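You operate a simulated robot arm through the tools that you are given. There is no shell and no other tool. Be economical: measure what you need, move in short steps, check, and stop when the job is done.

You are at the controls of a simulated two-armed robot. One attempt, no reset.

## Task
Put the orange wedge on the top of the gauge table. Turn the teal dial to 25. Take the purple socket box and leave it on the top of the gauge table. Fetch the teal socket box and set it on the top of the timber table. Put the green wedge on the top of the gauge table. Shut the drawer of the fitting table. Take the yellow wool piece on the top of the timber table and put it away on the top of the tall carton. Fetch the short wooden batten labelled "L725" from the top of the timber table and set it on the drain cover. Do these in any order. Set down upright: yellow wool piece.

It is judged by the outcome, as a careful person would: the job done as asked, and still so three seconds after it is handed in. It fails if anything else is knocked over, pushed out of place, dropped, spilled or broken. Lids that push on must go on centred and level and be pressed home; caps that screw on are set level and turned clockwise until they are tight.

## Robot
Two 7-joint arms with two-finger parallel grippers on one trunk, on a base that drives. Base frame: it is fixed to the floor where the robot stands at the start and does not move with it; the origin is under the middle of the robot, x ahead of it, y to its left, z up; the surface under the hand at the start is at about z = 80. Lengths are in cm, angles in rad, forces in N, time in s.
The left shoulder is at the start at [5, 10.1, 107.5], the right one opposite. With the tool pointing down near the work surface each hand reaches from about 24 to 54 cm from the robot's upright axis, wherever it stands, measured 20 degrees to its own side. Places, roughly: drain cover [100, 550, 75]; drawer of the fitting table [50, 40, 80]; green wedge (8x4x3 cm) [60, -70, 80]; orange wedge (12x5x4 cm) [50, 0, 80]; purple socket box (6x6x5 cm) [40, -50, 80]; short wooden batten [50, 75, 75]; teal dial [40, -20, 80]; teal socket box (6x6x5 cm) [40, -60, 80]; top of the gauge table (124x24 cm) [-170, -46, 80]; top of the tall carton [-990, 240, 60]; top of the timber table [70, 120, 80]; yellow wool piece (11x7x8 cm) [60, 70, 80]. Payload 2.4 kg a hand.
The tool frame of a hand sits at the grasp point between the pads (the TCP): z along the fingers, y along the line on which they close. The tips reach 2.4 cm beyond it. The gripper opens to 6.8 cm. The fingers are 1.7 cm wide and 1 cm thick; the gripper's body (4 by 7 cm) begins 4.1 cm behind the TCP.
Orientation is that of the tool frame in the base frame, as a unit quaternion [x, y, z, w]. With the fingers straight down and closing along the base's y, the tool's x points along the base's -x, its y along +y and its z along -z.

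## Interface
- The arms move only by the tool play_rows. It takes "left_commands", "right_commands" or both (then of equal length, played together; a hand with none holds still); each is a list of rows, each a list of 7 numbers: the shift along the base's x, y, z in cm, then the turn, a rotation vector about the base's x, y, z in rad, then the closure in counts, from 0 (fully open) to 255 (shut). In form: [[dx, dy, dz, ax, ay, az, claw], ...]. A call has 1 to 20 rows; each row is the pose to reach, as a shift and turn from the pose commanded when the call began. Each row takes 0.2 s and may step no farther than 5 cm and 0.15 rad from the row before; otherwise, or with a gripper value out of range, the whole call is refused. A pose out of reach is approached as far as the arm can. The call stops where the force on the tool passes 40 N (or 10 N more than at its start, if that is more) or the arm is blocked; 0.2 s more then pass. Each finger travels about 7.2 cm/s and halts on what it meets, pressing with about 35 N; the grip force reading is that of the motor and also rises with nothing between the fingers. The clock runs only during rows and for 0.2 s after the last one: add rows that repeat a pose to give the fingers time. It gives the time, the measured TCP pose, the force on the tool (base axes), the opening and the grip force at its end, in the units of the frame above (readings bear some noise), with the torque about the TCP (base axes, N m) and any sound that the robot's microphone picked up.
- Cameras (640 x 400 px; columns grow to the right, rows downward): "scene" is now at [14.08, -0.77, 124.97]; the picture's right is [-0.08, -1.00, 0.00], its down [-0.43, 0.04, -0.90] and it looks along [0.90, -0.08, -0.43] (base axes); focal length 214 px, centre (320, 200). "left" rides on the left gripper at [8.4, -1.1, -7.5] in its tool frame; the picture's right is [0.13, 0.99, 0.00], its down [-0.60, 0.08, -0.79] and it looks along [-0.79, 0.10, 0.61] (tool axes); focal length 251 px, centre (320, 200). "right" rides on the right gripper at [8.4, 1.1, -7.5] in its tool frame; the picture's right is [-0.13, 0.99, 0.00], its down [-0.60, -0.08, -0.79] and it looks along [-0.79, -0.10, 0.61] (tool axes); focal length 251 px, centre (320, 200). There is no depth. A picture from a camera that has moved, and an enlarged one, comes with that camera's place and axes in the base frame and with its lens.
- snapshot(camera): a new picture of that camera. The clock stands still meanwhile.
- slide_trunk(by): slides the trunk up (or, below 0, down) by that many cm; the arms and the scene camera ride with it, the base frame stays. It gives what a move gives, with no picture.
- drive_base(legs): drives the robot by 1 to 6 legs, each [ahead, left, turn to the left] in cm, cm and rad, along the robot's own axes; the way and the turn of a leg run together, so that a leg with both is an arc; at most 150 cm and 3.142 rad a leg. The arms and the cameras ride along, it lands a little off, and it stops where it bumps. It gives what a move gives.
- head_to(pan, tilt): turns the head with the scene camera to pan (to the left, within 1.501 rad either way) and tilt (down, from -0.506 to 1.204), counted from straight ahead of the robot. It gives what a move gives.
- inspect(camera, box): a new picture of the part [left, top, right, bottom] of that camera's present view, enlarged. The clock stands still meanwhile.
- close_job(): hands the job in; it is judged then, once.

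Go step by step. Nothing tells you exact positions but the pictures and the camera data: compare them with the known pose of the tool, close in by small moves and look again before you grip or let go. The budget is 207 turns and 210 pictures, counting those below and the enlarged ones. Unless the task says otherwise, let go and move clear before handing in, and close with one line.

The tools are called after "Request:" as name(argument=value, ...) on one line, values as JSON. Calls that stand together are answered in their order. play_rows: Moves the arms, as the interface text tells. Its arguments: {"type":"object","properties":{"left_commands":{"type":"array"},"right_commands":{"type":"array"}},"required":[]} The other tools are called the same way: slide_trunk (by) slides the trunk up or down; drive_base (legs) drives the base; head_to (pan, tilt) turns the head that bears the scene camera; snapshot (camera) takes a picture; inspect (camera, box) takes an enlarged picture of a part of a camera's view; close_job () hands the job in.

At the start:

```text
time_s: 0.0
left_tool_pos: [38.84, 21.91, 108.84]
left_tool_rot: [0.0, 1.0, 0.0, 0.0]
left_contact_force: [-0.7, -0.7, 0.0]
left_wrist_torque: [-0.02, -0.02, -0.01]
left_width: 6.83
left_grasp_force: 0.2
right_tool_pos: [42.04, -16.63, 117.64]
right_tool_rot: [0.0, 1.0, 0.0, 0.0]
right_contact_force: [0.2, 0.0, 0.3]
right_wrist_torque: [0.0, -0.01, -0.02]
right_width: 6.8
right_grasp_force: 0.2
trunk travel left (down, up): [-29.0, 56.0]
robot x, y, heading: [0.28, -0.14, 0.004]
head pan, tilt: [-0.084, 0.447]
```

scene: 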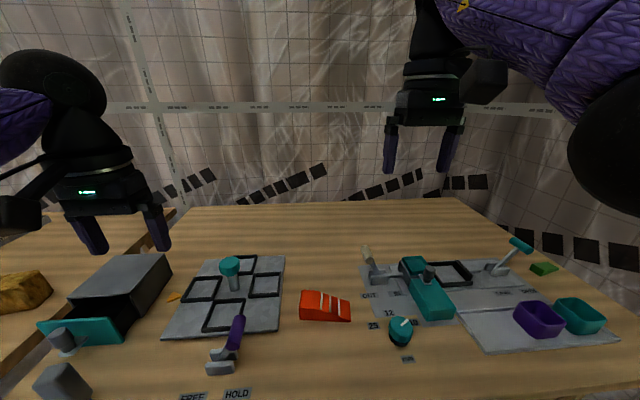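
right: 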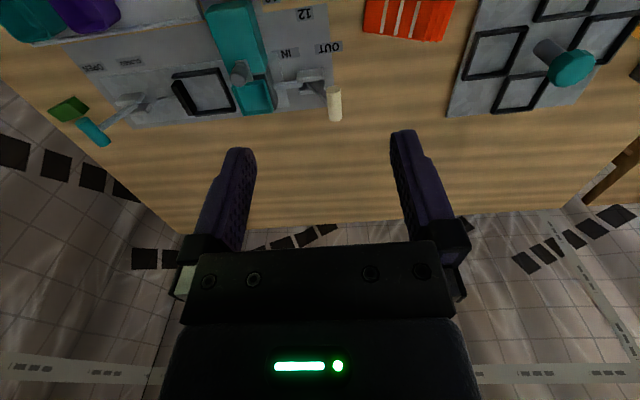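
left: 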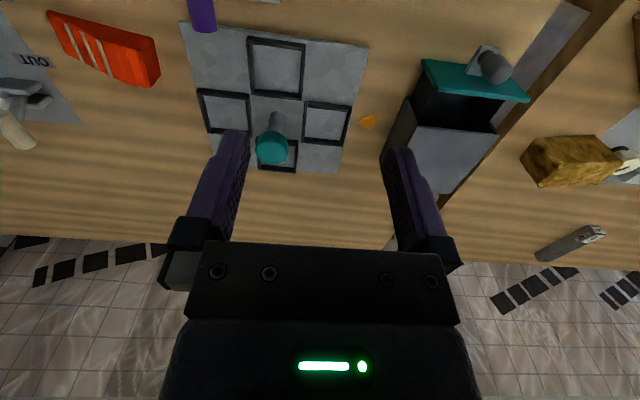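

The fitting table is ahead with the dial, boxes, wedges and drawer, and the timber table is on the left. First I'll look closer at the dial, the boxes and the drawer, then across the timber table.

Request:
inspect(camera="scene", box=[290, 240, 450, 370])

Request:
inspect(camera="scene", box=[440, 220, 640, 370])

Request:
inspect(camera="scene", box=[0, 230, 200, 400])

Request:
head_to(pan=1.1, tilt=0.5)

```text
3.08 times, centred on (370, 305) of scene
camera zoom: at [14.08, -0.77, 124.97], right [-0.08, -1.0, 0.0], down [-0.43, 0.04, -0.9], along [0.9, -0.08, -0.43], focal length 660 px, centre (166, -123)
```

zoom: 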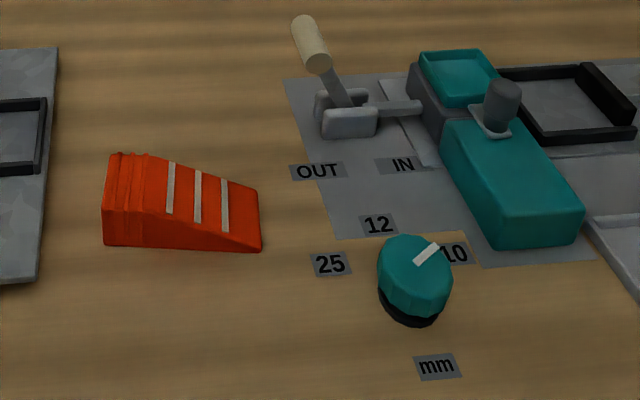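

```text
2.67 times, centred on (540, 295) of scene
camera zoom: at [14.08, -0.77, 124.97], right [-0.08, -1.0, 0.0], down [-0.43, 0.04, -0.9], along [0.9, -0.08, -0.43], focal length 572 px, centre (-267, -53)
```

zoom: 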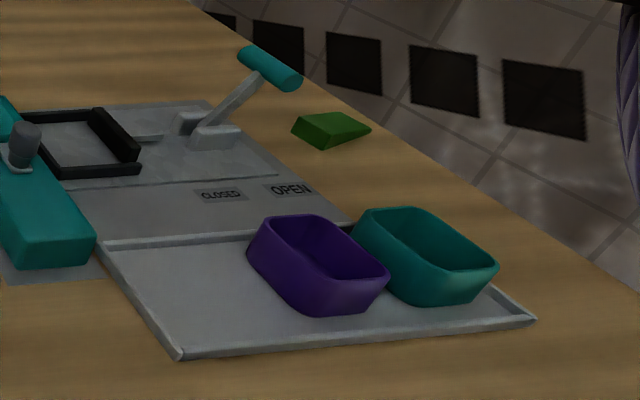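

```text
2.35 times, centred on (100, 315) of scene
camera zoom: at [14.08, -0.77, 124.97], right [-0.08, -1.0, 0.0], down [-0.43, 0.04, -0.9], along [0.9, -0.08, -0.43], focal length 505 px, centre (838, -71)
```

zoom: 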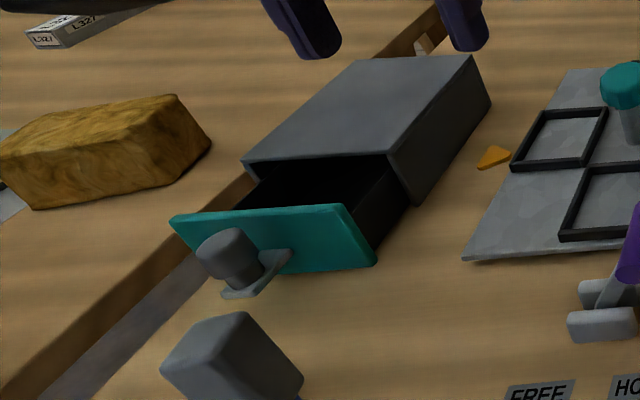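

```text
time_s: 1.4
left_tool_pos: [38.86, 21.8, 108.9]
left_tool_rot: [0.0, 1.0, 0.0, 0.001]
left_contact_force: [-0.7, -0.4, 0.3]
left_wrist_torque: [0.01, 0.01, 0.03]
left_width: 6.8
left_grasp_force: 0.2
right_tool_pos: [42.1, -16.51, 117.56]
right_tool_rot: [0.0, 1.0, -0.001, 0.0]
right_contact_force: [0.3, -0.4, -0.3]
right_wrist_torque: [-0.05, 0.01, 0.0]
right_width: 6.77
right_grasp_force: 0.0
trunk travel left (down, up): [-29.0, 56.0]
robot x, y, heading: [-0.06, -0.1, -0.001]
head pan, tilt: [1.1, 0.499]
```

Request:
snapshot(camera="scene")

Request:
inspect(camera="scene", box=[350, 200, 600, 356])

```text
203 pictures are left
camera scene: at [9.06, 8.11, 124.49], right [0.89, -0.45, 0.0], down [-0.22, -0.43, -0.88], along [0.4, 0.78, -0.48], focal length 214 px, centre (320, 200)
```

scene: 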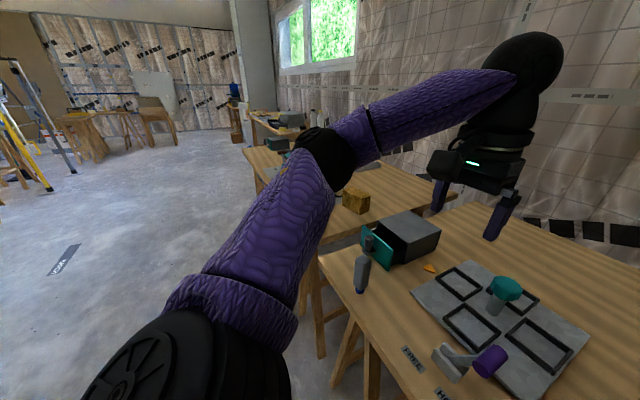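

```text
2.56 times, centred on (475, 278) of scene
camera zoom: at [9.06, 8.11, 124.49], right [0.89, -0.45, 0.0], down [-0.22, -0.43, -0.88], along [0.4, 0.78, -0.48], focal length 549 px, centre (-77, 0)
```

zoom: 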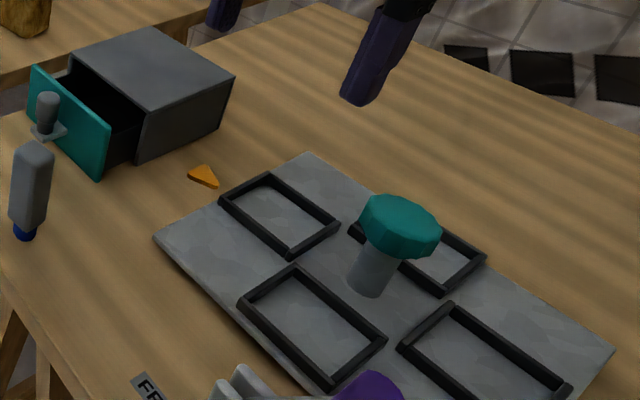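

The drawer, dial and boxes are located. The pointer is at 10 and has to turn about +125° to reach 25. I'll bring the right hand above the dial, pre-turned.

Request:
play_rows(right_commands=[[0, -0.5, -2.7, 0, 0, -0.14, 0], [0, -1, -5.4, 0, 0, -0.28, 0], [0, -1.5, -8.1, 0, 0, -0.42, 0], [0, -2, -10.8, 0, 0, -0.56, 0], [-0.2, -2.5, -13.5, 0, 0, -0.7, 0], [-0.3, -3, -16.2, 0, 0, -0.84, 0], [-0.4, -3.5, -19, 0, 0, -0.98, 0], [-0.5, -3.7, -22, 0, 0, -1.1, 0], [-0.5, -3.7, -22, 0, 0, -1.1, 0]])

Request:
head_to(pan=-0.4, tilt=0.75)

Request:
snapshot(camera="right")

Request:
snapshot(camera="scene")

```text
time_s: 3.4
left_tool_pos: [38.91, 21.8, 108.82]
left_tool_rot: [0.0, 1.0, 0.0, 0.0]
left_contact_force: [1.1, -0.6, 0.0]
left_wrist_torque: [-0.03, 0.02, 0.0]
left_width: 6.8
left_grasp_force: 0.0
right_tool_pos: [41.45, -20.21, 95.56]
right_tool_rot: [0.523, 0.852, 0.0, -0.001]
right_contact_force: [-0.2, -0.1, -0.6]
right_wrist_torque: [0.03, 0.01, 0.01]
right_width: 6.78
right_grasp_force: 0.1
trunk travel left (down, up): [-29.0, 56.0]
robot x, y, heading: [0.08, -0.36, -0.002]
head pan, tilt: [1.1, 0.499]
```

```text
time_s: 5.0
left_tool_pos: [38.88, 21.72, 108.96]
left_tool_rot: [0.0, 1.0, 0.0, 0.0]
left_contact_force: [0.9, 1.2, -0.3]
left_wrist_torque: [-0.02, 0.02, 0.03]
left_width: 6.8
left_grasp_force: 0.0
right_tool_pos: [41.43, -20.37, 95.63]
right_tool_rot: [0.522, 0.853, 0.0, 0.0]
right_contact_force: [0.0, 0.2, 0.0]
right_wrist_torque: [0.0, -0.02, -0.02]
right_width: 6.78
right_grasp_force: 0.2
trunk travel left (down, up): [-29.0, 56.0]
robot x, y, heading: [-0.28, -0.04, 0.004]
head pan, tilt: [-0.4, 0.75]
```

```text
201 pictures are left
camera right: at [38.73, -12.16, 103.26], right [0.94, 0.33, 0.0], down [0.2, -0.57, 0.79], along [0.27, -0.75, -0.61], focal length 251 px, centre (320, 200)
```

right: 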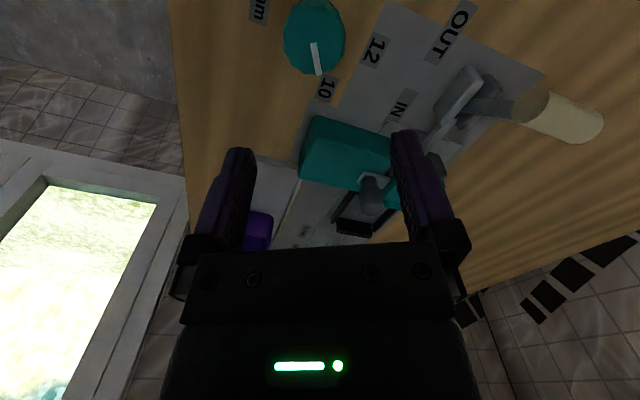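

```text
200 pictures are left
camera scene: at [12.56, -3.22, 122.29], right [-0.39, -0.92, 0.0], down [-0.63, 0.26, -0.73], along [0.67, -0.28, -0.68], focal length 214 px, centre (320, 200)
```

scene: 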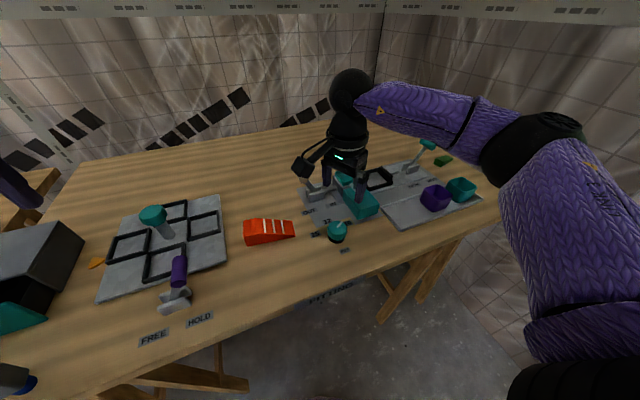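

Request:
inspect(camera="right", box=[240, 0, 400, 100])

Request:
inspect(camera="scene", box=[290, 190, 390, 260])

```text
4.00 times, centred on (320, 50) of right
camera zoom: at [38.73, -12.16, 103.26], right [0.94, 0.33, 0.0], down [0.2, -0.57, 0.79], along [0.27, -0.75, -0.61], focal length 1006 px, centre (320, 800)
```

zoom: 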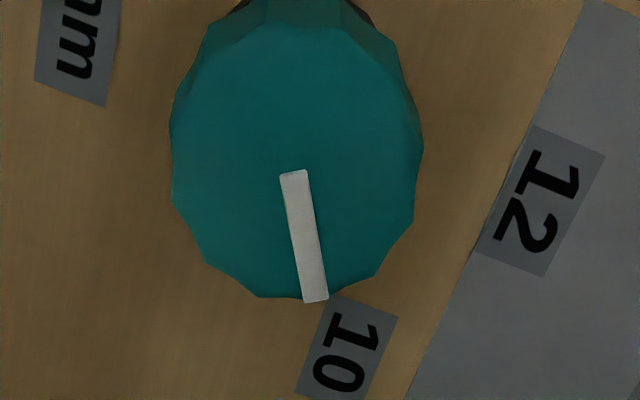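

```text
5.71 times, centred on (340, 225) of scene
camera zoom: at [12.56, -3.22, 122.29], right [-0.39, -0.92, 0.0], down [-0.63, 0.26, -0.73], along [0.67, -0.28, -0.68], focal length 1226 px, centre (206, 57)
```

zoom: 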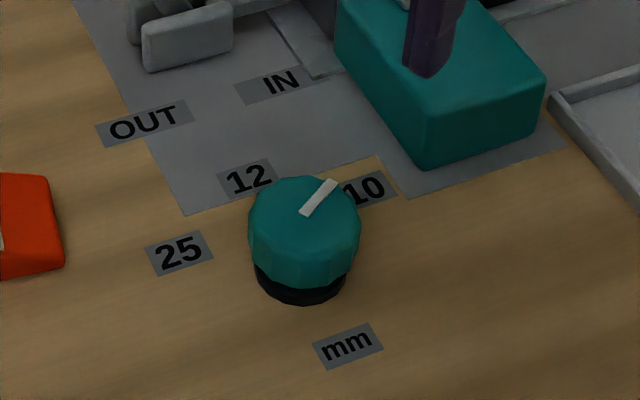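

The dial's top centre works out at about (40.8, -19.3, 83). I'll descend around it and grip lightly.

Request:
play_rows(right_commands=[[-0.6, 0.9, -4, 0, 0, 0, 0], [-0.6, 0.9, -8, 0, 0, 0, 0], [-0.6, 0.9, -10.5, 0, 0, 0, 0], [-0.6, 0.9, -12.3, 0, 0, 0, 0], [-0.6, 0.9, -12.3, 0, 0, 0, 0]])

Request:
inspect(camera="scene", box=[270, 150, 430, 270])

Request:
snapshot(camera="right")

```text
time_s: 6.2
left_tool_pos: [38.9, 21.7, 108.93]
left_tool_rot: [0.0, 1.0, 0.0, 0.0]
left_contact_force: [0.3, -0.1, -0.3]
left_wrist_torque: [-0.03, -0.02, 0.0]
left_width: 6.8
left_grasp_force: 0.0
right_tool_pos: [40.92, -19.4, 83.41]
right_tool_rot: [0.522, 0.853, 0.0, 0.0]
right_contact_force: [0.4, 0.3, -0.2]
right_wrist_torque: [0.02, -0.01, -0.03]
right_width: 6.79
right_grasp_force: 0.1
trunk travel left (down, up): [-29.0, 56.0]
robot x, y, heading: [0.11, -0.14, 0.002]
head pan, tilt: [-0.4, 0.75]
```

```text
3.33 times, centred on (350, 210) of scene
camera zoom: at [12.55, -3.23, 122.29], right [-0.39, -0.92, 0.0], down [-0.63, 0.27, -0.73], along [0.67, -0.28, -0.68], focal length 715 px, centre (220, 167)
```

zoom: 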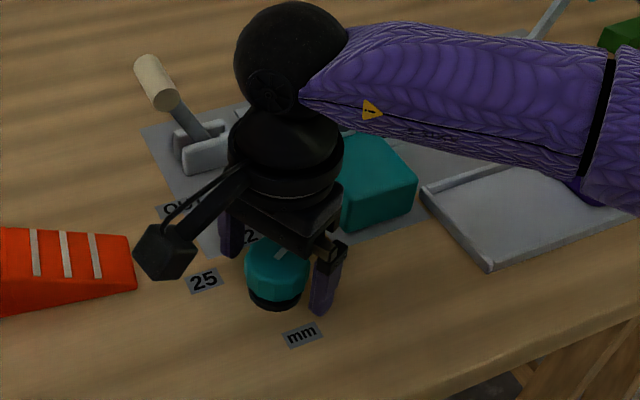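

```text
196 pictures are left
camera right: at [38.16, -11.35, 90.91], right [0.94, 0.33, 0.0], down [0.2, -0.57, 0.79], along [0.27, -0.75, -0.61], focal length 251 px, centre (320, 200)
```

right: 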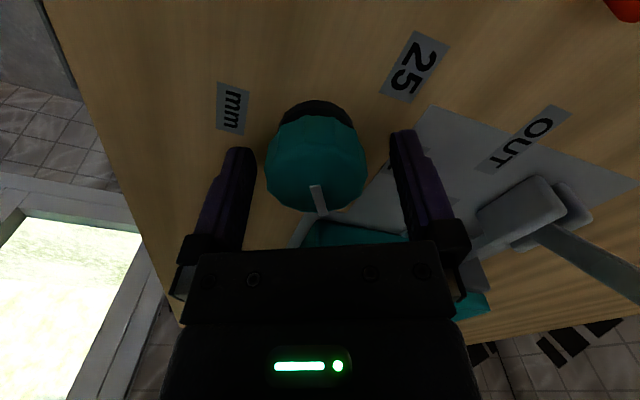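

The knob sits about 0.4 cm toward the camera side of the pads. I'll correct that and close.

Request:
play_rows(right_commands=[[-0.13, 0.4, 0, 0, 0, 0, 0], [-0.13, 0.4, 0, 0, 0, 0, 60], [-0.13, 0.4, 0, 0, 0, 0, 120], [-0.13, 0.4, 0, 0, 0, 0, 120]])

Request:
snapshot(camera="right")

```text
time_s: 7.2
left_tool_pos: [38.76, 21.67, 108.92]
left_tool_rot: [0.0, 1.0, 0.0, 0.0]
left_contact_force: [-0.6, 0.0, -0.8]
left_wrist_torque: [-0.03, 0.03, -0.02]
left_width: 6.79
left_grasp_force: 0.1
right_tool_pos: [40.65, -19.17, 83.27]
right_tool_rot: [0.523, 0.852, -0.001, 0.0]
right_contact_force: [-13.0, -4.9, -1.7]
right_wrist_torque: [-0.09, 0.0, -0.06]
right_width: 4.69
right_grasp_force: 6.8
trunk travel left (down, up): [-29.0, 56.0]
robot x, y, heading: [-0.06, 0.15, -0.001]
head pan, tilt: [-0.4, 0.75]
```

```text
195 pictures are left
camera right: at [37.91, -11.03, 90.93], right [0.94, 0.33, 0.0], down [0.2, -0.57, 0.79], along [0.26, -0.75, -0.61], focal length 251 px, centre (320, 200)
```

right: 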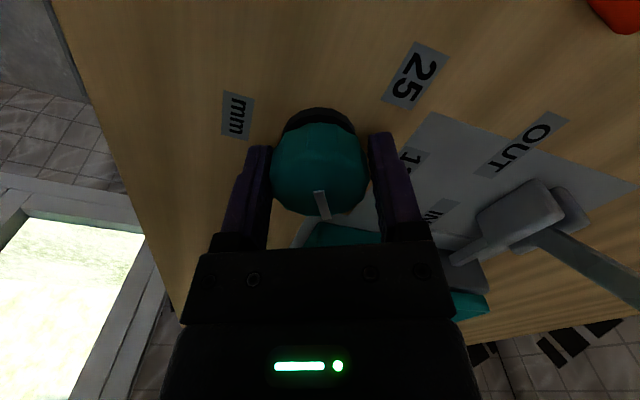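

Request:
play_rows(right_commands=[[-0.3, 0.35, 0, 0, 0, 0.0, 120], [-0.3, 0.35, 0, 0, 0, 0.14, 120], [-0.3, 0.35, 0, 0, 0, 0.28, 120], [-0.3, 0.35, 0, 0, 0, 0.42, 120], [-0.3, 0.35, 0, 0, 0, 0.56, 120], [-0.3, 0.35, 0, 0, 0, 0.7, 120], [-0.3, 0.35, 0, 0, 0, 0.84, 120], [-0.3, 0.35, 0, 0, 0, 0.98, 120], [-0.3, 0.35, 0, 0, 0, 1.1, 120], [-0.3, 0.35, 0, 0, 0, 1.1, 120]])

Request:
snapshot(camera="right")

```text
time_s: 9.4
left_tool_pos: [38.82, 21.59, 109.03]
left_tool_rot: [0.0, 1.0, 0.001, 0.001]
left_contact_force: [-0.6, 0.1, 0.3]
left_wrist_torque: [0.01, -0.01, -0.01]
left_width: 6.79
left_grasp_force: 0.1
right_tool_pos: [40.56, -18.82, 83.37]
right_tool_rot: [0.0, 1.0, 0.001, 0.001]
right_contact_force: [0.3, -26.5, 9.5]
right_wrist_torque: [-0.55, -0.12, -0.04]
right_width: 5.69
right_grasp_force: 12.4
trunk travel left (down, up): [-29.0, 56.0]
robot x, y, heading: [0.15, 0.11, 0.001]
head pan, tilt: [-0.4, 0.75]
```

```text
194 pictures are left
camera right: at [32.17, -17.66, 90.94], right [0.13, 0.99, 0.0], down [0.6, -0.08, 0.79], along [0.79, -0.1, -0.61], focal length 251 px, centre (320, 200)
```

right: 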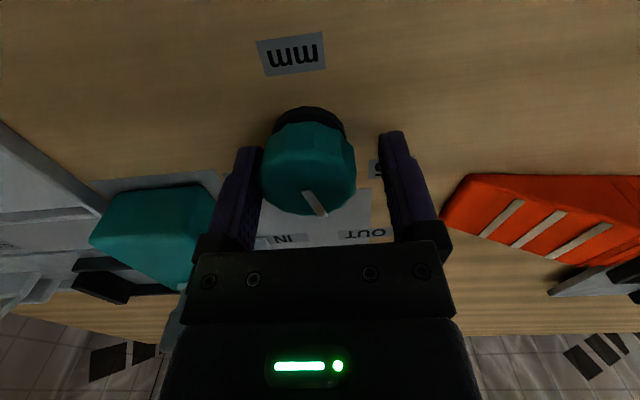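

The hand is off-centre by about 0.5 cm in y. I'll re-centre and go on turning.

Request:
play_rows(right_commands=[[0, -0.25, 0, 0, 0, 0, 120], [0, -0.5, 0, 0, 0, 0, 120], [0, -0.5, 0, 0, 0, 0, 125]])

Request:
snapshot(camera="right")

```text
time_s: 10.2
left_tool_pos: [38.87, 21.71, 108.89]
left_tool_rot: [0.0, 1.0, 0.001, -0.001]
left_contact_force: [0.3, 0.1, -0.9]
left_wrist_torque: [-0.03, -0.01, -0.01]
left_width: 6.81
left_grasp_force: 0.0
right_tool_pos: [40.53, -19.18, 83.3]
right_tool_rot: [0.0, 1.0, 0.0, 0.0]
right_contact_force: [0.5, -17.2, 1.9]
right_wrist_torque: [-0.29, -0.15, -0.07]
right_width: 4.89
right_grasp_force: 9.1
trunk travel left (down, up): [-29.0, 56.0]
robot x, y, heading: [0.45, 0.33, 0.001]
head pan, tilt: [-0.4, 0.75]
```

```text
193 pictures are left
camera right: at [32.17, -18.05, 90.91], right [0.13, 0.99, 0.0], down [0.6, -0.08, 0.79], along [0.79, -0.1, -0.61], focal length 251 px, centre (320, 200)
```

right: 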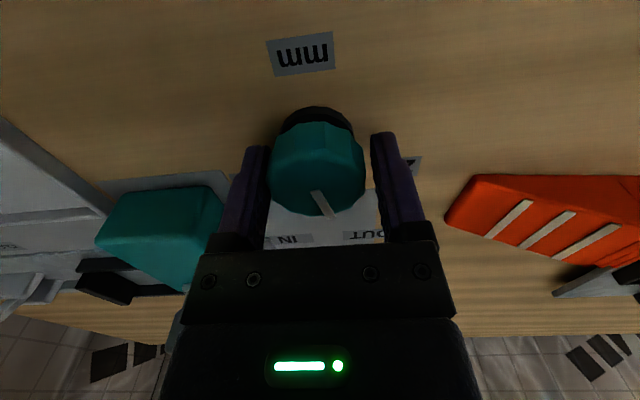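

Request:
play_rows(right_commands=[[0, -0.25, 0, 0, 0, 0, 130], [0, -0.25, 0, 0, 0, 0.14, 130], [0, -0.25, 0, 0, 0, 0.28, 130], [0, -0.25, 0, 0, 0, 0.42, 130], [0, -0.25, 0, 0, 0, 0.56, 130], [0, -0.25, 0, 0, 0, 0.7, 130], [0, -0.25, 0, 0, 0, 0.82, 130], [0, -0.25, 0, 0, 0, 0.82, 130]])

Request:
snapshot(camera="right")

Request:
inspect(camera="scene", box=[270, 150, 430, 270])

```text
time_s: 11.7
left_tool_pos: [39.13, 21.57, 108.87]
left_tool_rot: [0.001, 1.0, 0.001, -0.001]
left_contact_force: [0.0, -0.4, -0.6]
left_wrist_torque: [0.02, 0.02, -0.04]
left_width: 6.78
left_grasp_force: 0.0
right_tool_pos: [40.66, -19.53, 83.29]
right_tool_rot: [-0.289, 0.957, -0.004, 0.0]
right_contact_force: [2.6, -9.4, -0.7]
right_wrist_torque: [-0.02, 0.39, -0.02]
right_width: 4.52
right_grasp_force: 44.8
right hand out of reach, approached as far as the arm can: row 6, 7
trunk travel left (down, up): [-29.0, 56.0]
robot x, y, heading: [-0.24, -0.06, -0.005]
head pan, tilt: [-0.4, 0.75]
stopped in row 7 (right hand): the force on the tool passed its limit at 45 N (the readings are from after the stop); the commanded pose is now the measured one
```

```text
192 pictures are left
camera right: at [33.05, -23.13, 90.9], right [-0.44, 0.9, -0.01], down [0.54, 0.28, 0.79], along [0.71, 0.35, -0.61], focal length 251 px, centre (320, 200)
```

right: 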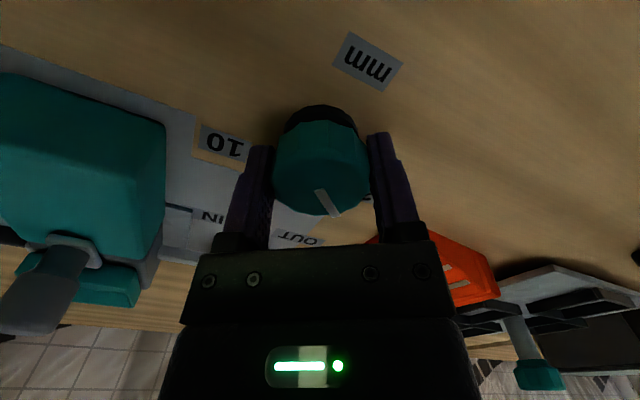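

```text
3.33 times, centred on (350, 210) of scene
camera zoom: at [12.59, -3.4, 122.28], right [-0.39, -0.92, 0.0], down [-0.63, 0.27, -0.73], along [0.67, -0.29, -0.68], focal length 715 px, centre (220, 167)
```

zoom: 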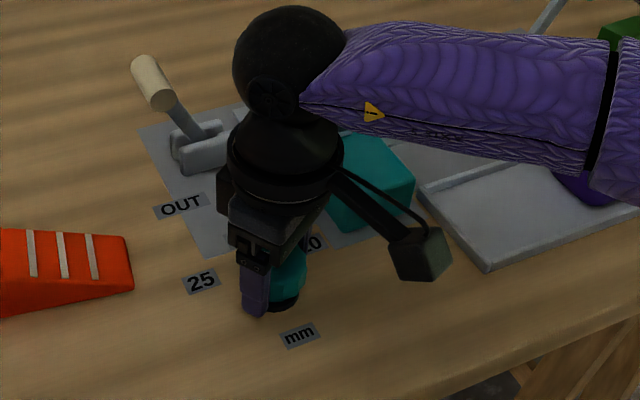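

The wrist ran out at about 50°, with some 16° still to go. I'll open, swing the hand back around the knob, and look.

Request:
play_rows(right_commands=[[0, 0, 0, 0, 0, 0, 60], [0, 0, 0, 0, 0, 0, 0], [0, 0, 0, 0, 0, 0, 0], [0, 0, 0, 0, 0, -0.14, 0], [0, 0, 0, 0, 0, -0.28, 0], [0, 0, 0, 0, 0, -0.42, 0], [0, 0, 0, 0, 0, -0.56, 0], [0, 0, 0, 0, 0, -0.7, 0], [0, 0, 0, 0, 0, -0.84, 0], [0, 0, 0, 0, 0, -0.98, 0], [0, 0, 0, 0, 0, -1.1, 0], [0, 0, 0, 0, 0, -1.1, 0]])

Request:
snapshot(camera="right")

Request:
inspect(camera="scene", box=[290, 190, 390, 260])

```text
time_s: 14.3
left_tool_pos: [38.97, 21.72, 108.94]
left_tool_rot: [0.0, 1.0, 0.001, 0.001]
left_contact_force: [0.4, -0.9, -0.6]
left_wrist_torque: [0.0, 0.0, 0.04]
left_width: 6.78
left_grasp_force: 0.1
right_tool_pos: [40.57, -19.19, 83.36]
right_tool_rot: [0.252, 0.968, -0.002, -0.001]
right_contact_force: [-0.1, 0.2, -0.1]
right_wrist_torque: [0.0, 0.0, -0.02]
right_width: 6.82
right_grasp_force: 0.1
trunk travel left (down, up): [-29.0, 56.0]
robot x, y, heading: [-0.12, -0.04, -0.006]
head pan, tilt: [-0.4, 0.75]
```

```text
190 pictures are left
camera right: at [33.87, -14.09, 90.94], right [0.6, 0.8, -0.01], down [0.49, -0.36, 0.79], along [0.63, -0.48, -0.61], focal length 251 px, centre (320, 200)
```

right: 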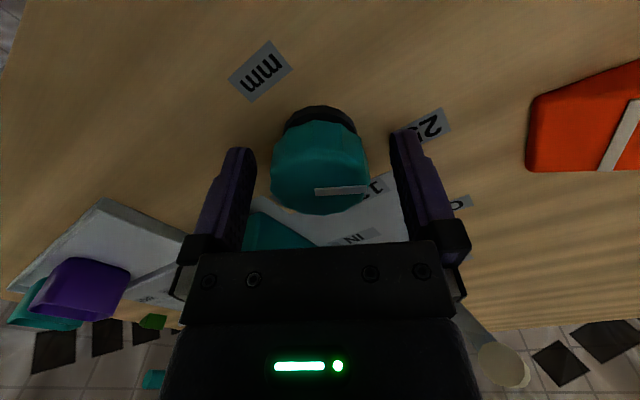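

```text
5.71 times, centred on (340, 225) of scene
camera zoom: at [12.55, -3.27, 122.29], right [-0.39, -0.92, 0.0], down [-0.63, 0.27, -0.73], along [0.67, -0.29, -0.68], focal length 1226 px, centre (206, 57)
```

zoom: 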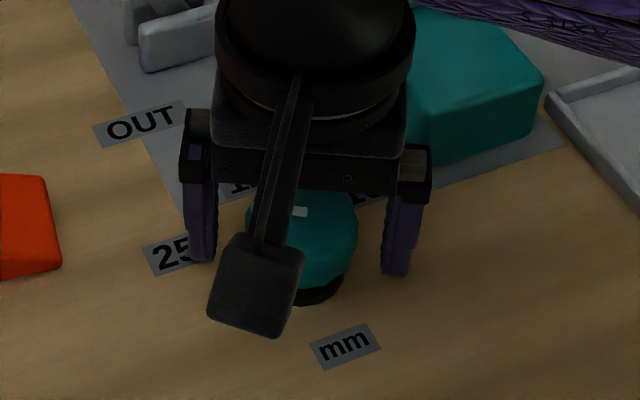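

Request:
play_rows(right_commands=[[0.1, -0.1, 0, 0, 0, 0, 60], [0.1, -0.1, 0, 0, 0, 0, 120], [0.1, -0.1, 0, 0, 0, 0, 130], [0.1, -0.1, 0, 0, 0, 0.12, 130], [0.1, -0.1, 0, 0, 0, 0.25, 130], [0.1, -0.1, 0, 0, 0, 0.25, 130], [0.1, -0.1, 0, 0, 0, 0.25, 60], [0.1, -0.1, 0, 0, 0, 0.25, 0], [0.1, -0.1, 0, 0, 0, 0.25, 0], [0.1, -0.1, 5, 0, 0, 0.25, 0], [0.1, -0.1, 10, 0, 0, 0.15, 0], [0.1, -3.1, 14, 0, 0, 0.05, 0], [0.1, -8, 14, 0, 0, 0, 0], [0.1, -13, 14, 0, 0, 0, 0]])

Request:
inspect(camera="scene", box=[290, 190, 390, 260])

```text
time_s: 17.3
left_tool_pos: [38.88, 21.75, 109.01]
left_tool_rot: [0.001, 1.0, 0.001, 0.0]
left_contact_force: [0.1, 0.0, 0.8]
left_wrist_torque: [0.0, 0.01, 0.04]
left_width: 6.77
left_grasp_force: 0.1
right_tool_pos: [40.74, -32.32, 97.25]
right_tool_rot: [0.251, 0.968, -0.002, -0.001]
right_contact_force: [0.1, -0.7, 0.8]
right_wrist_torque: [0.07, 0.0, 0.02]
right_width: 6.8
right_grasp_force: 0.0
trunk travel left (down, up): [-29.0, 56.0]
robot x, y, heading: [0.01, -0.08, -0.004]
head pan, tilt: [-0.4, 0.75]
```

```text
5.71 times, centred on (340, 225) of scene
camera zoom: at [12.55, -3.28, 122.29], right [-0.39, -0.92, 0.0], down [-0.63, 0.27, -0.73], along [0.67, -0.29, -0.68], focal length 1226 px, centre (206, 57)
```

zoom: 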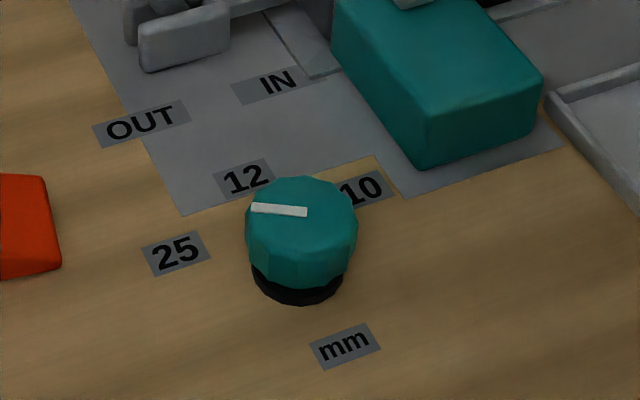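

The pointer is now on 25 (about 60°). Next comes the drawer: I'll drive left a bit to get it within reach of the left hand.

Request:
drive_base(legs=[[0, 24, 0]])

Request:
head_to(pan=0.5, tilt=0.7)

Request:
snapshot(camera="scene")

Request:
snapshot(camera="left")

```text
time_s: 19.0
left_tool_pos: [39.11, 45.44, 108.91]
left_tool_rot: [0.002, 1.0, 0.001, 0.0]
left_contact_force: [-0.3, -0.4, -0.5]
left_wrist_torque: [0.0, -0.03, 0.01]
left_width: 6.8
left_grasp_force: 0.1
right_tool_pos: [40.67, -8.58, 97.27]
right_tool_rot: [0.253, 0.968, -0.002, -0.001]
right_contact_force: [-0.1, -0.3, -0.8]
right_wrist_torque: [0.0, -0.02, -0.02]
right_width: 6.81
right_grasp_force: 0.1
trunk travel left (down, up): [-29.0, 56.0]
robot x, y, heading: [0.16, 23.74, -0.004]
head pan, tilt: [-0.4, 0.75]
```

```text
time_s: 20.2
left_tool_pos: [39.08, 45.47, 108.83]
left_tool_rot: [0.002, 1.0, 0.001, -0.001]
left_contact_force: [0.5, -0.4, 0.6]
left_wrist_torque: [0.03, -0.02, 0.02]
left_width: 6.77
left_grasp_force: 0.1
right_tool_pos: [40.62, -8.6, 97.21]
right_tool_rot: [0.253, 0.968, -0.002, -0.002]
right_contact_force: [0.8, 0.4, -1.2]
right_wrist_torque: [-0.01, -0.02, 0.0]
right_width: 6.81
right_grasp_force: 0.1
trunk travel left (down, up): [-29.0, 56.0]
robot x, y, heading: [0.36, 23.96, -0.003]
head pan, tilt: [0.499, 0.7]
```

```text
187 pictures are left
camera scene: at [12.48, 27.83, 122.72], right [0.47, -0.88, 0.0], down [-0.57, -0.31, -0.76], along [0.67, 0.36, -0.64], focal length 214 px, centre (320, 200)
```

scene: 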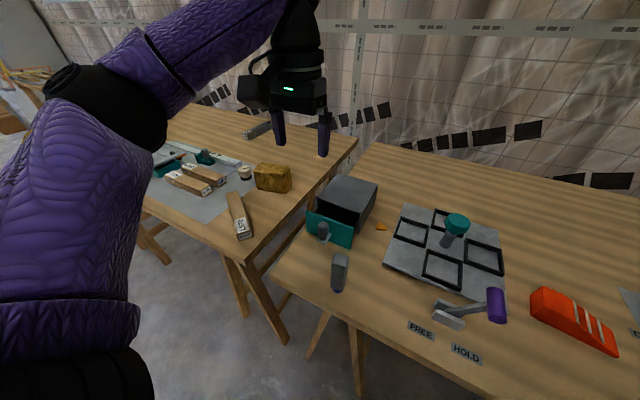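

```text
186 pictures are left
camera left: at [30.57, 44.42, 116.37], right [-0.12, 0.99, 0.0], down [0.6, 0.08, 0.79], along [0.79, 0.1, -0.61], focal length 251 px, centre (320, 200)
```

left: 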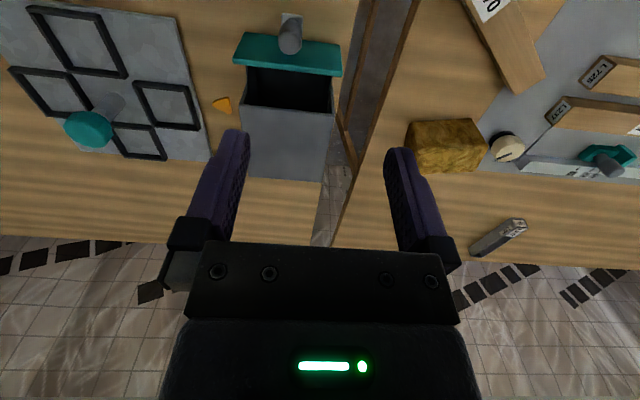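

Request:
inspect(camera="scene", box=[280, 160, 400, 300])

Request:
inspect(camera="scene", box=[140, 110, 300, 250])

Request:
inspect(camera="left", box=[400, 0, 640, 150])

```text
2.86 times, centred on (340, 230) of scene
camera zoom: at [12.48, 27.83, 122.72], right [0.47, -0.88, 0.0], down [-0.57, -0.31, -0.76], along [0.67, 0.36, -0.64], focal length 613 px, centre (263, 114)
```

zoom: 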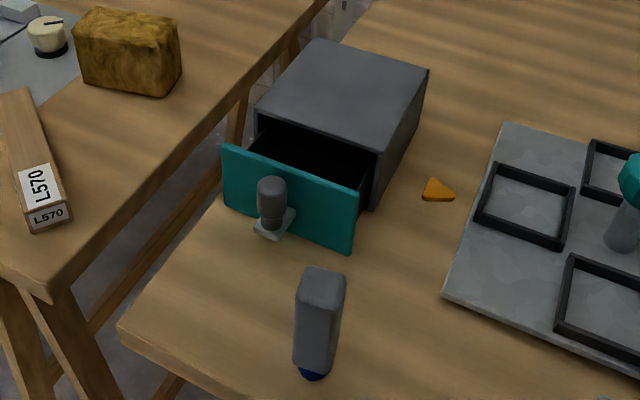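

```text
2.86 times, centred on (220, 180) of scene
camera zoom: at [12.48, 27.83, 122.72], right [0.47, -0.88, 0.0], down [-0.57, -0.31, -0.76], along [0.67, 0.36, -0.64], focal length 613 px, centre (606, 257)
```

zoom: 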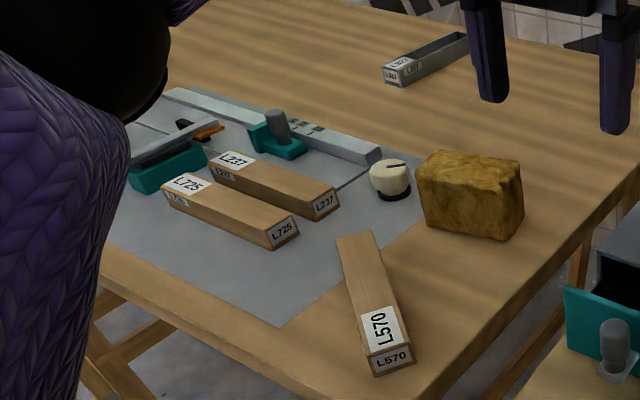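

```text
2.67 times, centred on (520, 75) of left
camera zoom: at [30.57, 44.42, 116.37], right [-0.12, 0.99, 0.0], down [0.6, 0.08, 0.79], along [0.79, 0.1, -0.61], focal length 670 px, centre (-213, 533)
```

zoom: 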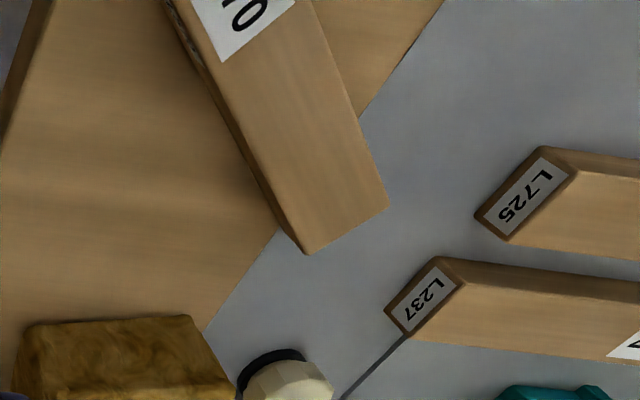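

The drawer front is at x≈44, centred at y≈42.7, with its peg handle in the middle. I'll straddle the handle with open fingers and push the front plate in; first I'll move down in front of it.

Request:
play_rows(left_commands=[[-1.5, -2.7, -4.5, 0, 0, 0, 0], [-1.5, -2.7, -9, 0, 0, 0, 0], [-1.5, -2.7, -13.5, 0, 0, 0, 0], [-1.5, -2.7, -18, 0, 0, 0, 0], [-1.5, -2.7, -22.8, 0, 0, 0, 0], [-1.5, -2.7, -22.8, 0, 0, 0, 0]])

Request:
inspect(camera="scene", box=[260, 150, 420, 310])

Request:
snapshot(camera="left")

```text
refused: row 1 steps farther than a row can; nothing moved
```

```text
2.50 times, centred on (340, 230) of scene
camera zoom: at [12.48, 27.83, 122.72], right [0.47, -0.88, 0.0], down [-0.57, -0.31, -0.76], along [0.67, 0.36, -0.64], focal length 536 px, centre (270, 125)
```

zoom: 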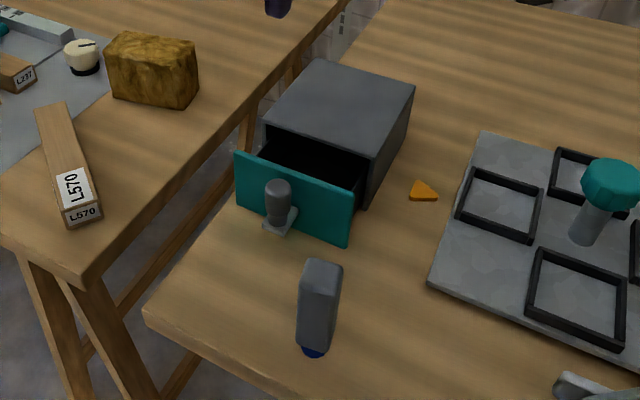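

```text
181 pictures are left
camera left: at [30.57, 44.42, 116.37], right [-0.12, 0.99, 0.0], down [0.6, 0.08, 0.79], along [0.79, 0.1, -0.61], focal length 251 px, centre (320, 200)
```

left: 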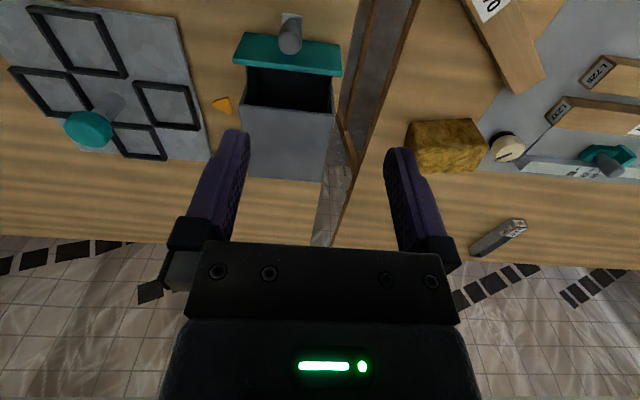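

Request:
play_rows(left_commands=[[-0.7, -1.3, -4, 0, 0, 0, 0], [-1.5, -2.7, -8, 0, 0, 0, 0], [-1.5, -2.7, -12.5, 0, 0, 0, 0], [-1.5, -2.7, -17, 0, 0, 0, 0], [-1.5, -2.7, -20, 0, 0, 0, 0], [-1.5, -2.7, -22.8, 0, 0, 0, 0], [-1.5, -2.7, -22.8, 0, 0, 0, 0]])

Request:
inspect(camera="scene", box=[260, 150, 420, 310])

Request:
snapshot(camera="left")

```text
time_s: 21.8
left_tool_pos: [37.69, 42.83, 86.15]
left_tool_rot: [0.002, 1.0, 0.0, 0.0]
left_contact_force: [0.4, 0.3, -0.4]
left_wrist_torque: [-0.08, 0.0, 0.0]
left_width: 6.78
left_grasp_force: 0.1
right_tool_pos: [40.72, -8.59, 97.16]
right_tool_rot: [0.252, 0.968, -0.002, -0.001]
right_contact_force: [0.3, 0.0, -0.1]
right_wrist_torque: [-0.01, 0.01, 0.0]
right_width: 6.78
right_grasp_force: 0.0
trunk travel left (down, up): [-29.0, 56.0]
robot x, y, heading: [0.19, 23.76, 0.0]
head pan, tilt: [0.499, 0.7]
```

```text
2.50 times, centred on (340, 230) of scene
camera zoom: at [12.47, 27.84, 122.72], right [0.47, -0.88, 0.0], down [-0.57, -0.31, -0.76], along [0.67, 0.36, -0.64], focal length 536 px, centre (270, 125)
```

zoom: 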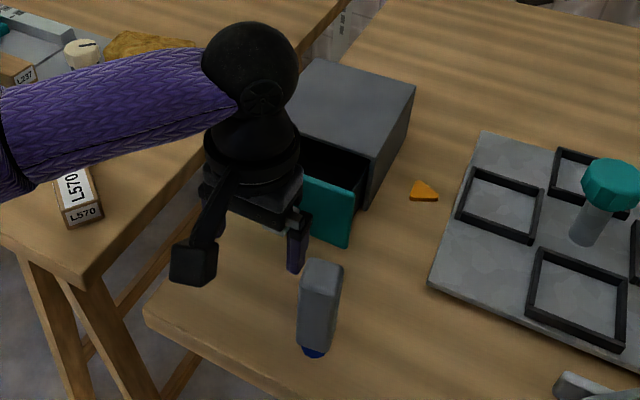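

```text
179 pictures are left
camera left: at [29.06, 41.75, 93.67], right [-0.13, 0.99, 0.0], down [0.6, 0.08, 0.79], along [0.79, 0.1, -0.61], focal length 251 px, centre (320, 200)
```

left: 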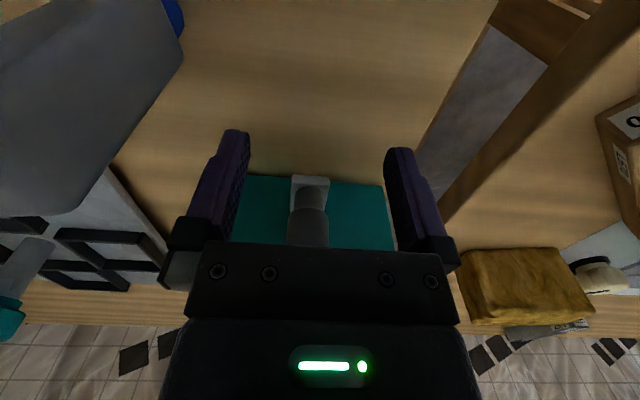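

Request:
play_rows(left_commands=[[2, -0.2, 0, 0, 0, 0, 0], [4, -0.3, 0, 0, 0, 0, 0], [5, -0.3, 0, 0, 0, 0, 0], [6, -0.3, 0, 0, 0, 0, 0], [7, -0.3, 0, 0, 0, 0, 0], [8, -0.3, 0, 0, 0, 0, 0], [9, -0.3, 0, 0, 0, 0, 0]])

Request:
inspect(camera="scene", box=[260, 150, 420, 310])

```text
time_s: 23.4
left_tool_pos: [46.48, 42.33, 86.06]
left_tool_rot: [0.003, 1.0, 0.0, 0.0]
left_contact_force: [-0.5, 1.1, -0.3]
left_wrist_torque: [-0.01, 0.01, 0.0]
left_width: 6.8
left_grasp_force: 0.1
right_tool_pos: [40.68, -8.57, 97.29]
right_tool_rot: [0.253, 0.968, -0.002, -0.001]
right_contact_force: [0.4, 0.0, -0.4]
right_wrist_torque: [0.01, 0.01, 0.02]
right_width: 6.79
right_grasp_force: 0.1
trunk travel left (down, up): [-29.0, 56.0]
robot x, y, heading: [-0.13, 24.08, -0.005]
head pan, tilt: [0.499, 0.7]
```

```text
2.50 times, centred on (340, 230) of scene
camera zoom: at [12.48, 27.83, 122.72], right [0.47, -0.88, 0.0], down [-0.57, -0.31, -0.76], along [0.67, 0.36, -0.64], focal length 536 px, centre (270, 125)
```

zoom: 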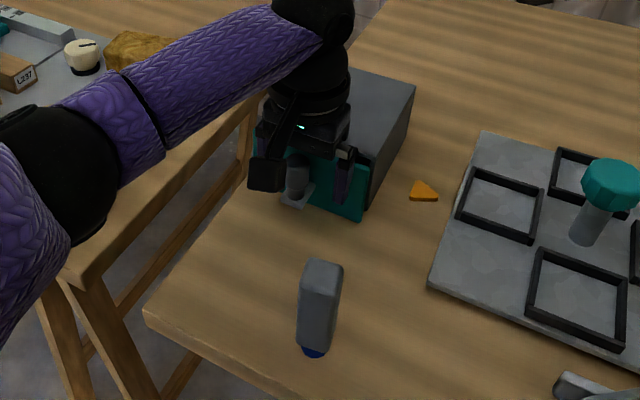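

Drawer is moving smoothly and nearly shut. I'll keep pushing to the stop.

Request:
play_rows(left_commands=[[0.6, 0, 0, 0, 0, 0, 0], [1.2, 0, 0, 0, 0, 0, 0], [1.8, 0, 0, 0, 0, 0, 0], [2.4, 0, 0, 0, 0, 0, 0], [3, 0, 0, 0, 0, 0, 0]])

Request:
inspect(camera="scene", box=[260, 150, 420, 310])

```text
time_s: 24.3
left_tool_pos: [47.7, 42.42, 86.13]
left_tool_rot: [0.001, 1.0, 0.0, -0.007]
left_contact_force: [-23.6, -4.0, 10.5]
left_wrist_torque: [0.16, -0.49, 0.36]
left_width: 6.77
left_grasp_force: 0.0
right_tool_pos: [40.44, -8.64, 97.44]
right_tool_rot: [0.251, 0.968, -0.002, 0.001]
right_contact_force: [-0.2, -0.9, -0.3]
right_wrist_torque: [-0.03, 0.02, 0.01]
right_width: 6.8
right_grasp_force: 0.1
trunk travel left (down, up): [-29.0, 56.0]
robot x, y, heading: [-0.28, 24.02, 0.001]
head pan, tilt: [0.499, 0.7]
stopped in row 4 (left hand): the force on the tool passed its limit at 46 N (the readings are from after the stop); the commanded pose is now the measured one
```

```text
2.50 times, centred on (340, 230) of scene
camera zoom: at [11.98, 27.77, 122.79], right [0.48, -0.88, 0.0], down [-0.56, -0.31, -0.77], along [0.67, 0.37, -0.64], focal length 536 px, centre (270, 125)
```

zoom: 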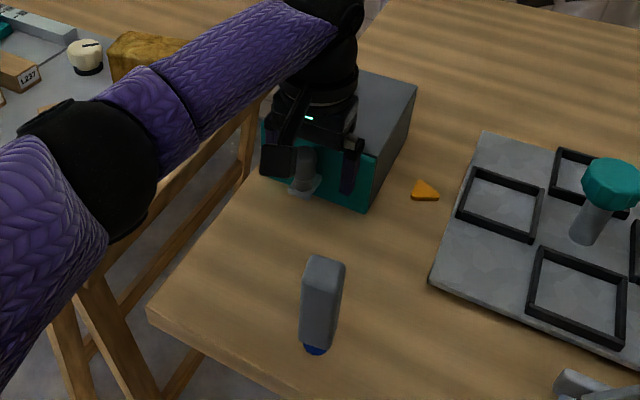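

The drawer looks shut. I'll back off, lift the left hand, and check.

Request:
play_rows(left_commands=[[-2, 0, 0, 0, 0, 0, 0], [-6, 0, 0, 0, 0, 0, 0], [-9, 0, 1, 0, 0, 0, 0], [-9, 0, 6, 0, 0, 0, 0], [-9, 0, 11, 0, 0, 0, 0], [-10, 0, 15, 0, 0, 0, 0], [-11, -2, 19, 0, 0, 0, 0], [-12, -4, 22, 0, 0, 0, 0]])

Request:
inspect(camera="scene", box=[260, 150, 420, 310])

```text
time_s: 26.1
left_tool_pos: [36.12, 38.46, 107.79]
left_tool_rot: [0.0, 1.0, -0.001, -0.007]
left_contact_force: [-0.4, 0.2, -0.5]
left_wrist_torque: [0.0, 0.01, 0.01]
left_width: 6.82
left_grasp_force: 0.2
right_tool_pos: [40.81, -8.6, 97.24]
right_tool_rot: [0.252, 0.968, -0.003, -0.001]
right_contact_force: [0.0, 0.1, -0.2]
right_wrist_torque: [0.01, -0.01, -0.01]
right_width: 6.8
right_grasp_force: 0.0
trunk travel left (down, up): [-29.0, 56.0]
robot x, y, heading: [-0.3, 24.06, -0.003]
head pan, tilt: [0.499, 0.7]
```

```text
2.50 times, centred on (340, 230) of scene
camera zoom: at [12.4, 27.82, 122.72], right [0.48, -0.88, 0.0], down [-0.57, -0.31, -0.76], along [0.67, 0.36, -0.64], focal length 536 px, centre (270, 125)
```

zoom: 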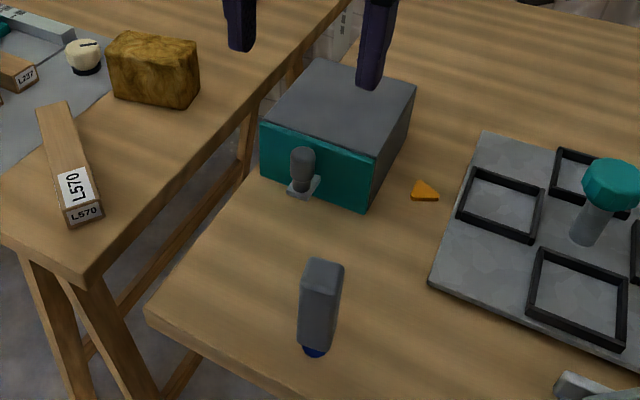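

The drawer is shut and nothing else has moved. Next, both hands up and drive right to the boxes and the green wedge.

Request:
play_rows(right_commands=[[-1, 0, 4, 0, 0, 0.13, 0], [-2, 0, 8, 0, 0, 0.26, 0], [-3, 0, 11, 0, 0, 0.39, 0], [-4, 0, 13, 0, 0, 0.51, 0]])

Request:
drive_base(legs=[[0, -78, 0]])

Request:
head_to(pan=-0.2, tilt=0.8)

Request:
snapshot(camera="scene")

```text
time_s: 27.1
left_tool_pos: [36.02, 38.4, 107.74]
left_tool_rot: [0.001, 1.0, 0.0, -0.008]
left_contact_force: [-0.6, 0.8, 0.2]
left_wrist_torque: [0.0, 0.02, -0.03]
left_width: 6.82
left_grasp_force: 0.1
right_tool_pos: [36.6, -8.57, 110.31]
right_tool_rot: [0.0, 1.0, -0.003, -0.001]
right_contact_force: [0.9, 0.5, -0.1]
right_wrist_torque: [0.01, 0.0, -0.03]
right_width: 6.81
right_grasp_force: 0.0
trunk travel left (down, up): [-29.0, 56.0]
robot x, y, heading: [0.11, 23.84, -0.003]
head pan, tilt: [0.499, 0.7]
```

```text
time_s: 31.3
left_tool_pos: [35.77, -40.09, 107.73]
left_tool_rot: [0.002, 1.0, -0.001, -0.006]
left_contact_force: [0.0, -0.5, 1.1]
left_wrist_torque: [0.01, -0.01, 0.03]
left_width: 6.8
left_grasp_force: 0.0
right_tool_pos: [36.26, -87.11, 110.29]
right_tool_rot: [0.0, 1.0, -0.005, 0.0]
right_contact_force: [0.9, -0.1, -1.6]
right_wrist_torque: [0.01, -0.02, 0.0]
right_width: 6.81
right_grasp_force: 0.0
trunk travel left (down, up): [-29.0, 56.0]
robot x, y, heading: [-0.08, -54.74, -0.005]
head pan, tilt: [0.499, 0.7]
```

```text
time_s: 32.4
left_tool_pos: [35.92, -40.17, 107.81]
left_tool_rot: [0.002, 1.0, -0.001, -0.006]
left_contact_force: [-0.8, -0.1, -0.4]
left_wrist_torque: [-0.02, -0.01, -0.03]
left_width: 6.8
left_grasp_force: 0.0
right_tool_pos: [36.38, -87.09, 110.39]
right_tool_rot: [0.0, 1.0, -0.005, 0.0]
right_contact_force: [0.6, -0.5, -0.8]
right_wrist_torque: [0.02, 0.0, 0.01]
right_width: 6.79
right_grasp_force: 0.1
trunk travel left (down, up): [-29.0, 56.0]
robot x, y, heading: [-0.71, -55.21, -0.003]
head pan, tilt: [-0.201, 0.799]
```

```text
175 pictures are left
camera scene: at [12.51, -56.35, 121.9], right [-0.2, -0.98, 0.0], down [-0.7, 0.14, -0.7], along [0.68, -0.14, -0.72], focal length 214 px, centre (320, 200)
```

scene: 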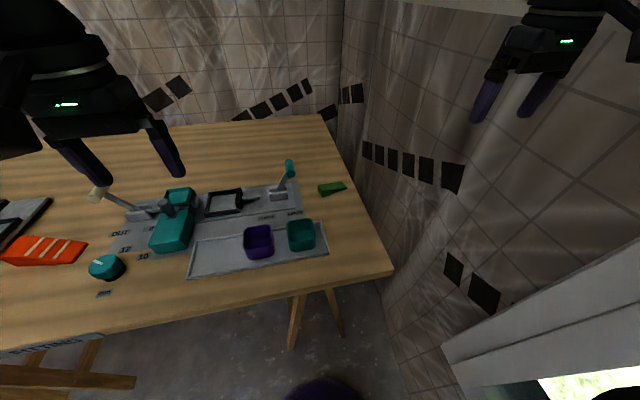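

Request:
inspect(camera="scene", box=[180, 150, 360, 290])

Request:
head_to(pan=0.0, tilt=1.2)

Request:
snapshot(camera="scene")

```text
2.86 times, centred on (270, 220) of scene
camera zoom: at [12.51, -56.35, 121.9], right [-0.2, -0.98, 0.0], down [-0.7, 0.14, -0.7], along [0.68, -0.14, -0.72], focal length 613 px, centre (463, 143)
```

zoom: 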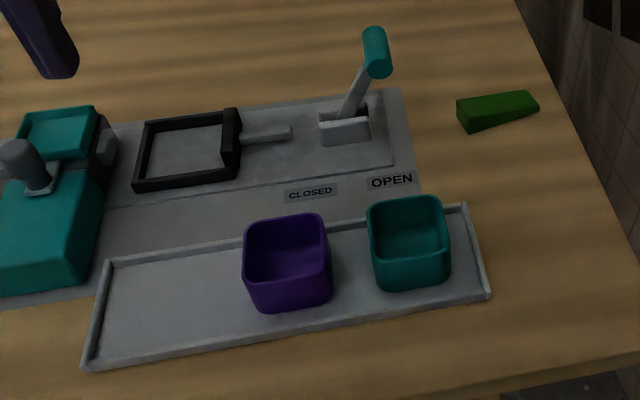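

```text
time_s: 33.3
left_tool_pos: [35.83, -40.13, 107.84]
left_tool_rot: [0.002, 1.0, -0.001, -0.006]
left_contact_force: [-0.4, 0.5, 0.3]
left_wrist_torque: [-0.05, 0.02, 0.01]
left_width: 6.8
left_grasp_force: 0.0
right_tool_pos: [36.3, -87.16, 110.39]
right_tool_rot: [0.0, 1.0, -0.004, -0.001]
right_contact_force: [-0.7, 0.1, -0.9]
right_wrist_torque: [0.0, 0.03, 0.02]
right_width: 6.81
right_grasp_force: 0.1
trunk travel left (down, up): [-29.0, 56.0]
robot x, y, heading: [-0.84, -54.97, -0.006]
head pan, tilt: [0.0, 1.201]
```

```text
173 pictures are left
camera scene: at [10.21, -54.74, 119.13], right [0.0, -1.0, 0.0], down [-0.93, 0.0, -0.36], along [0.36, 0.0, -0.93], focal length 214 px, centre (320, 200)
```

scene: 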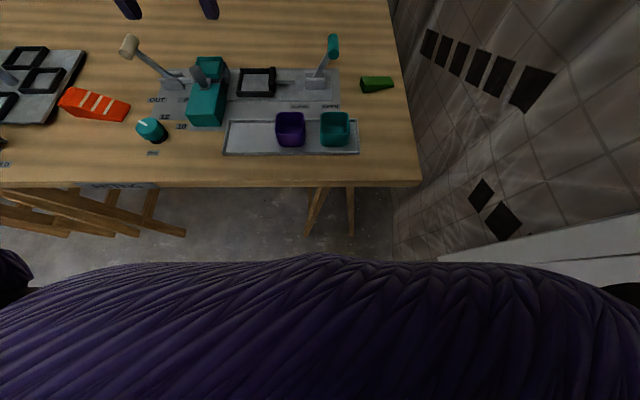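

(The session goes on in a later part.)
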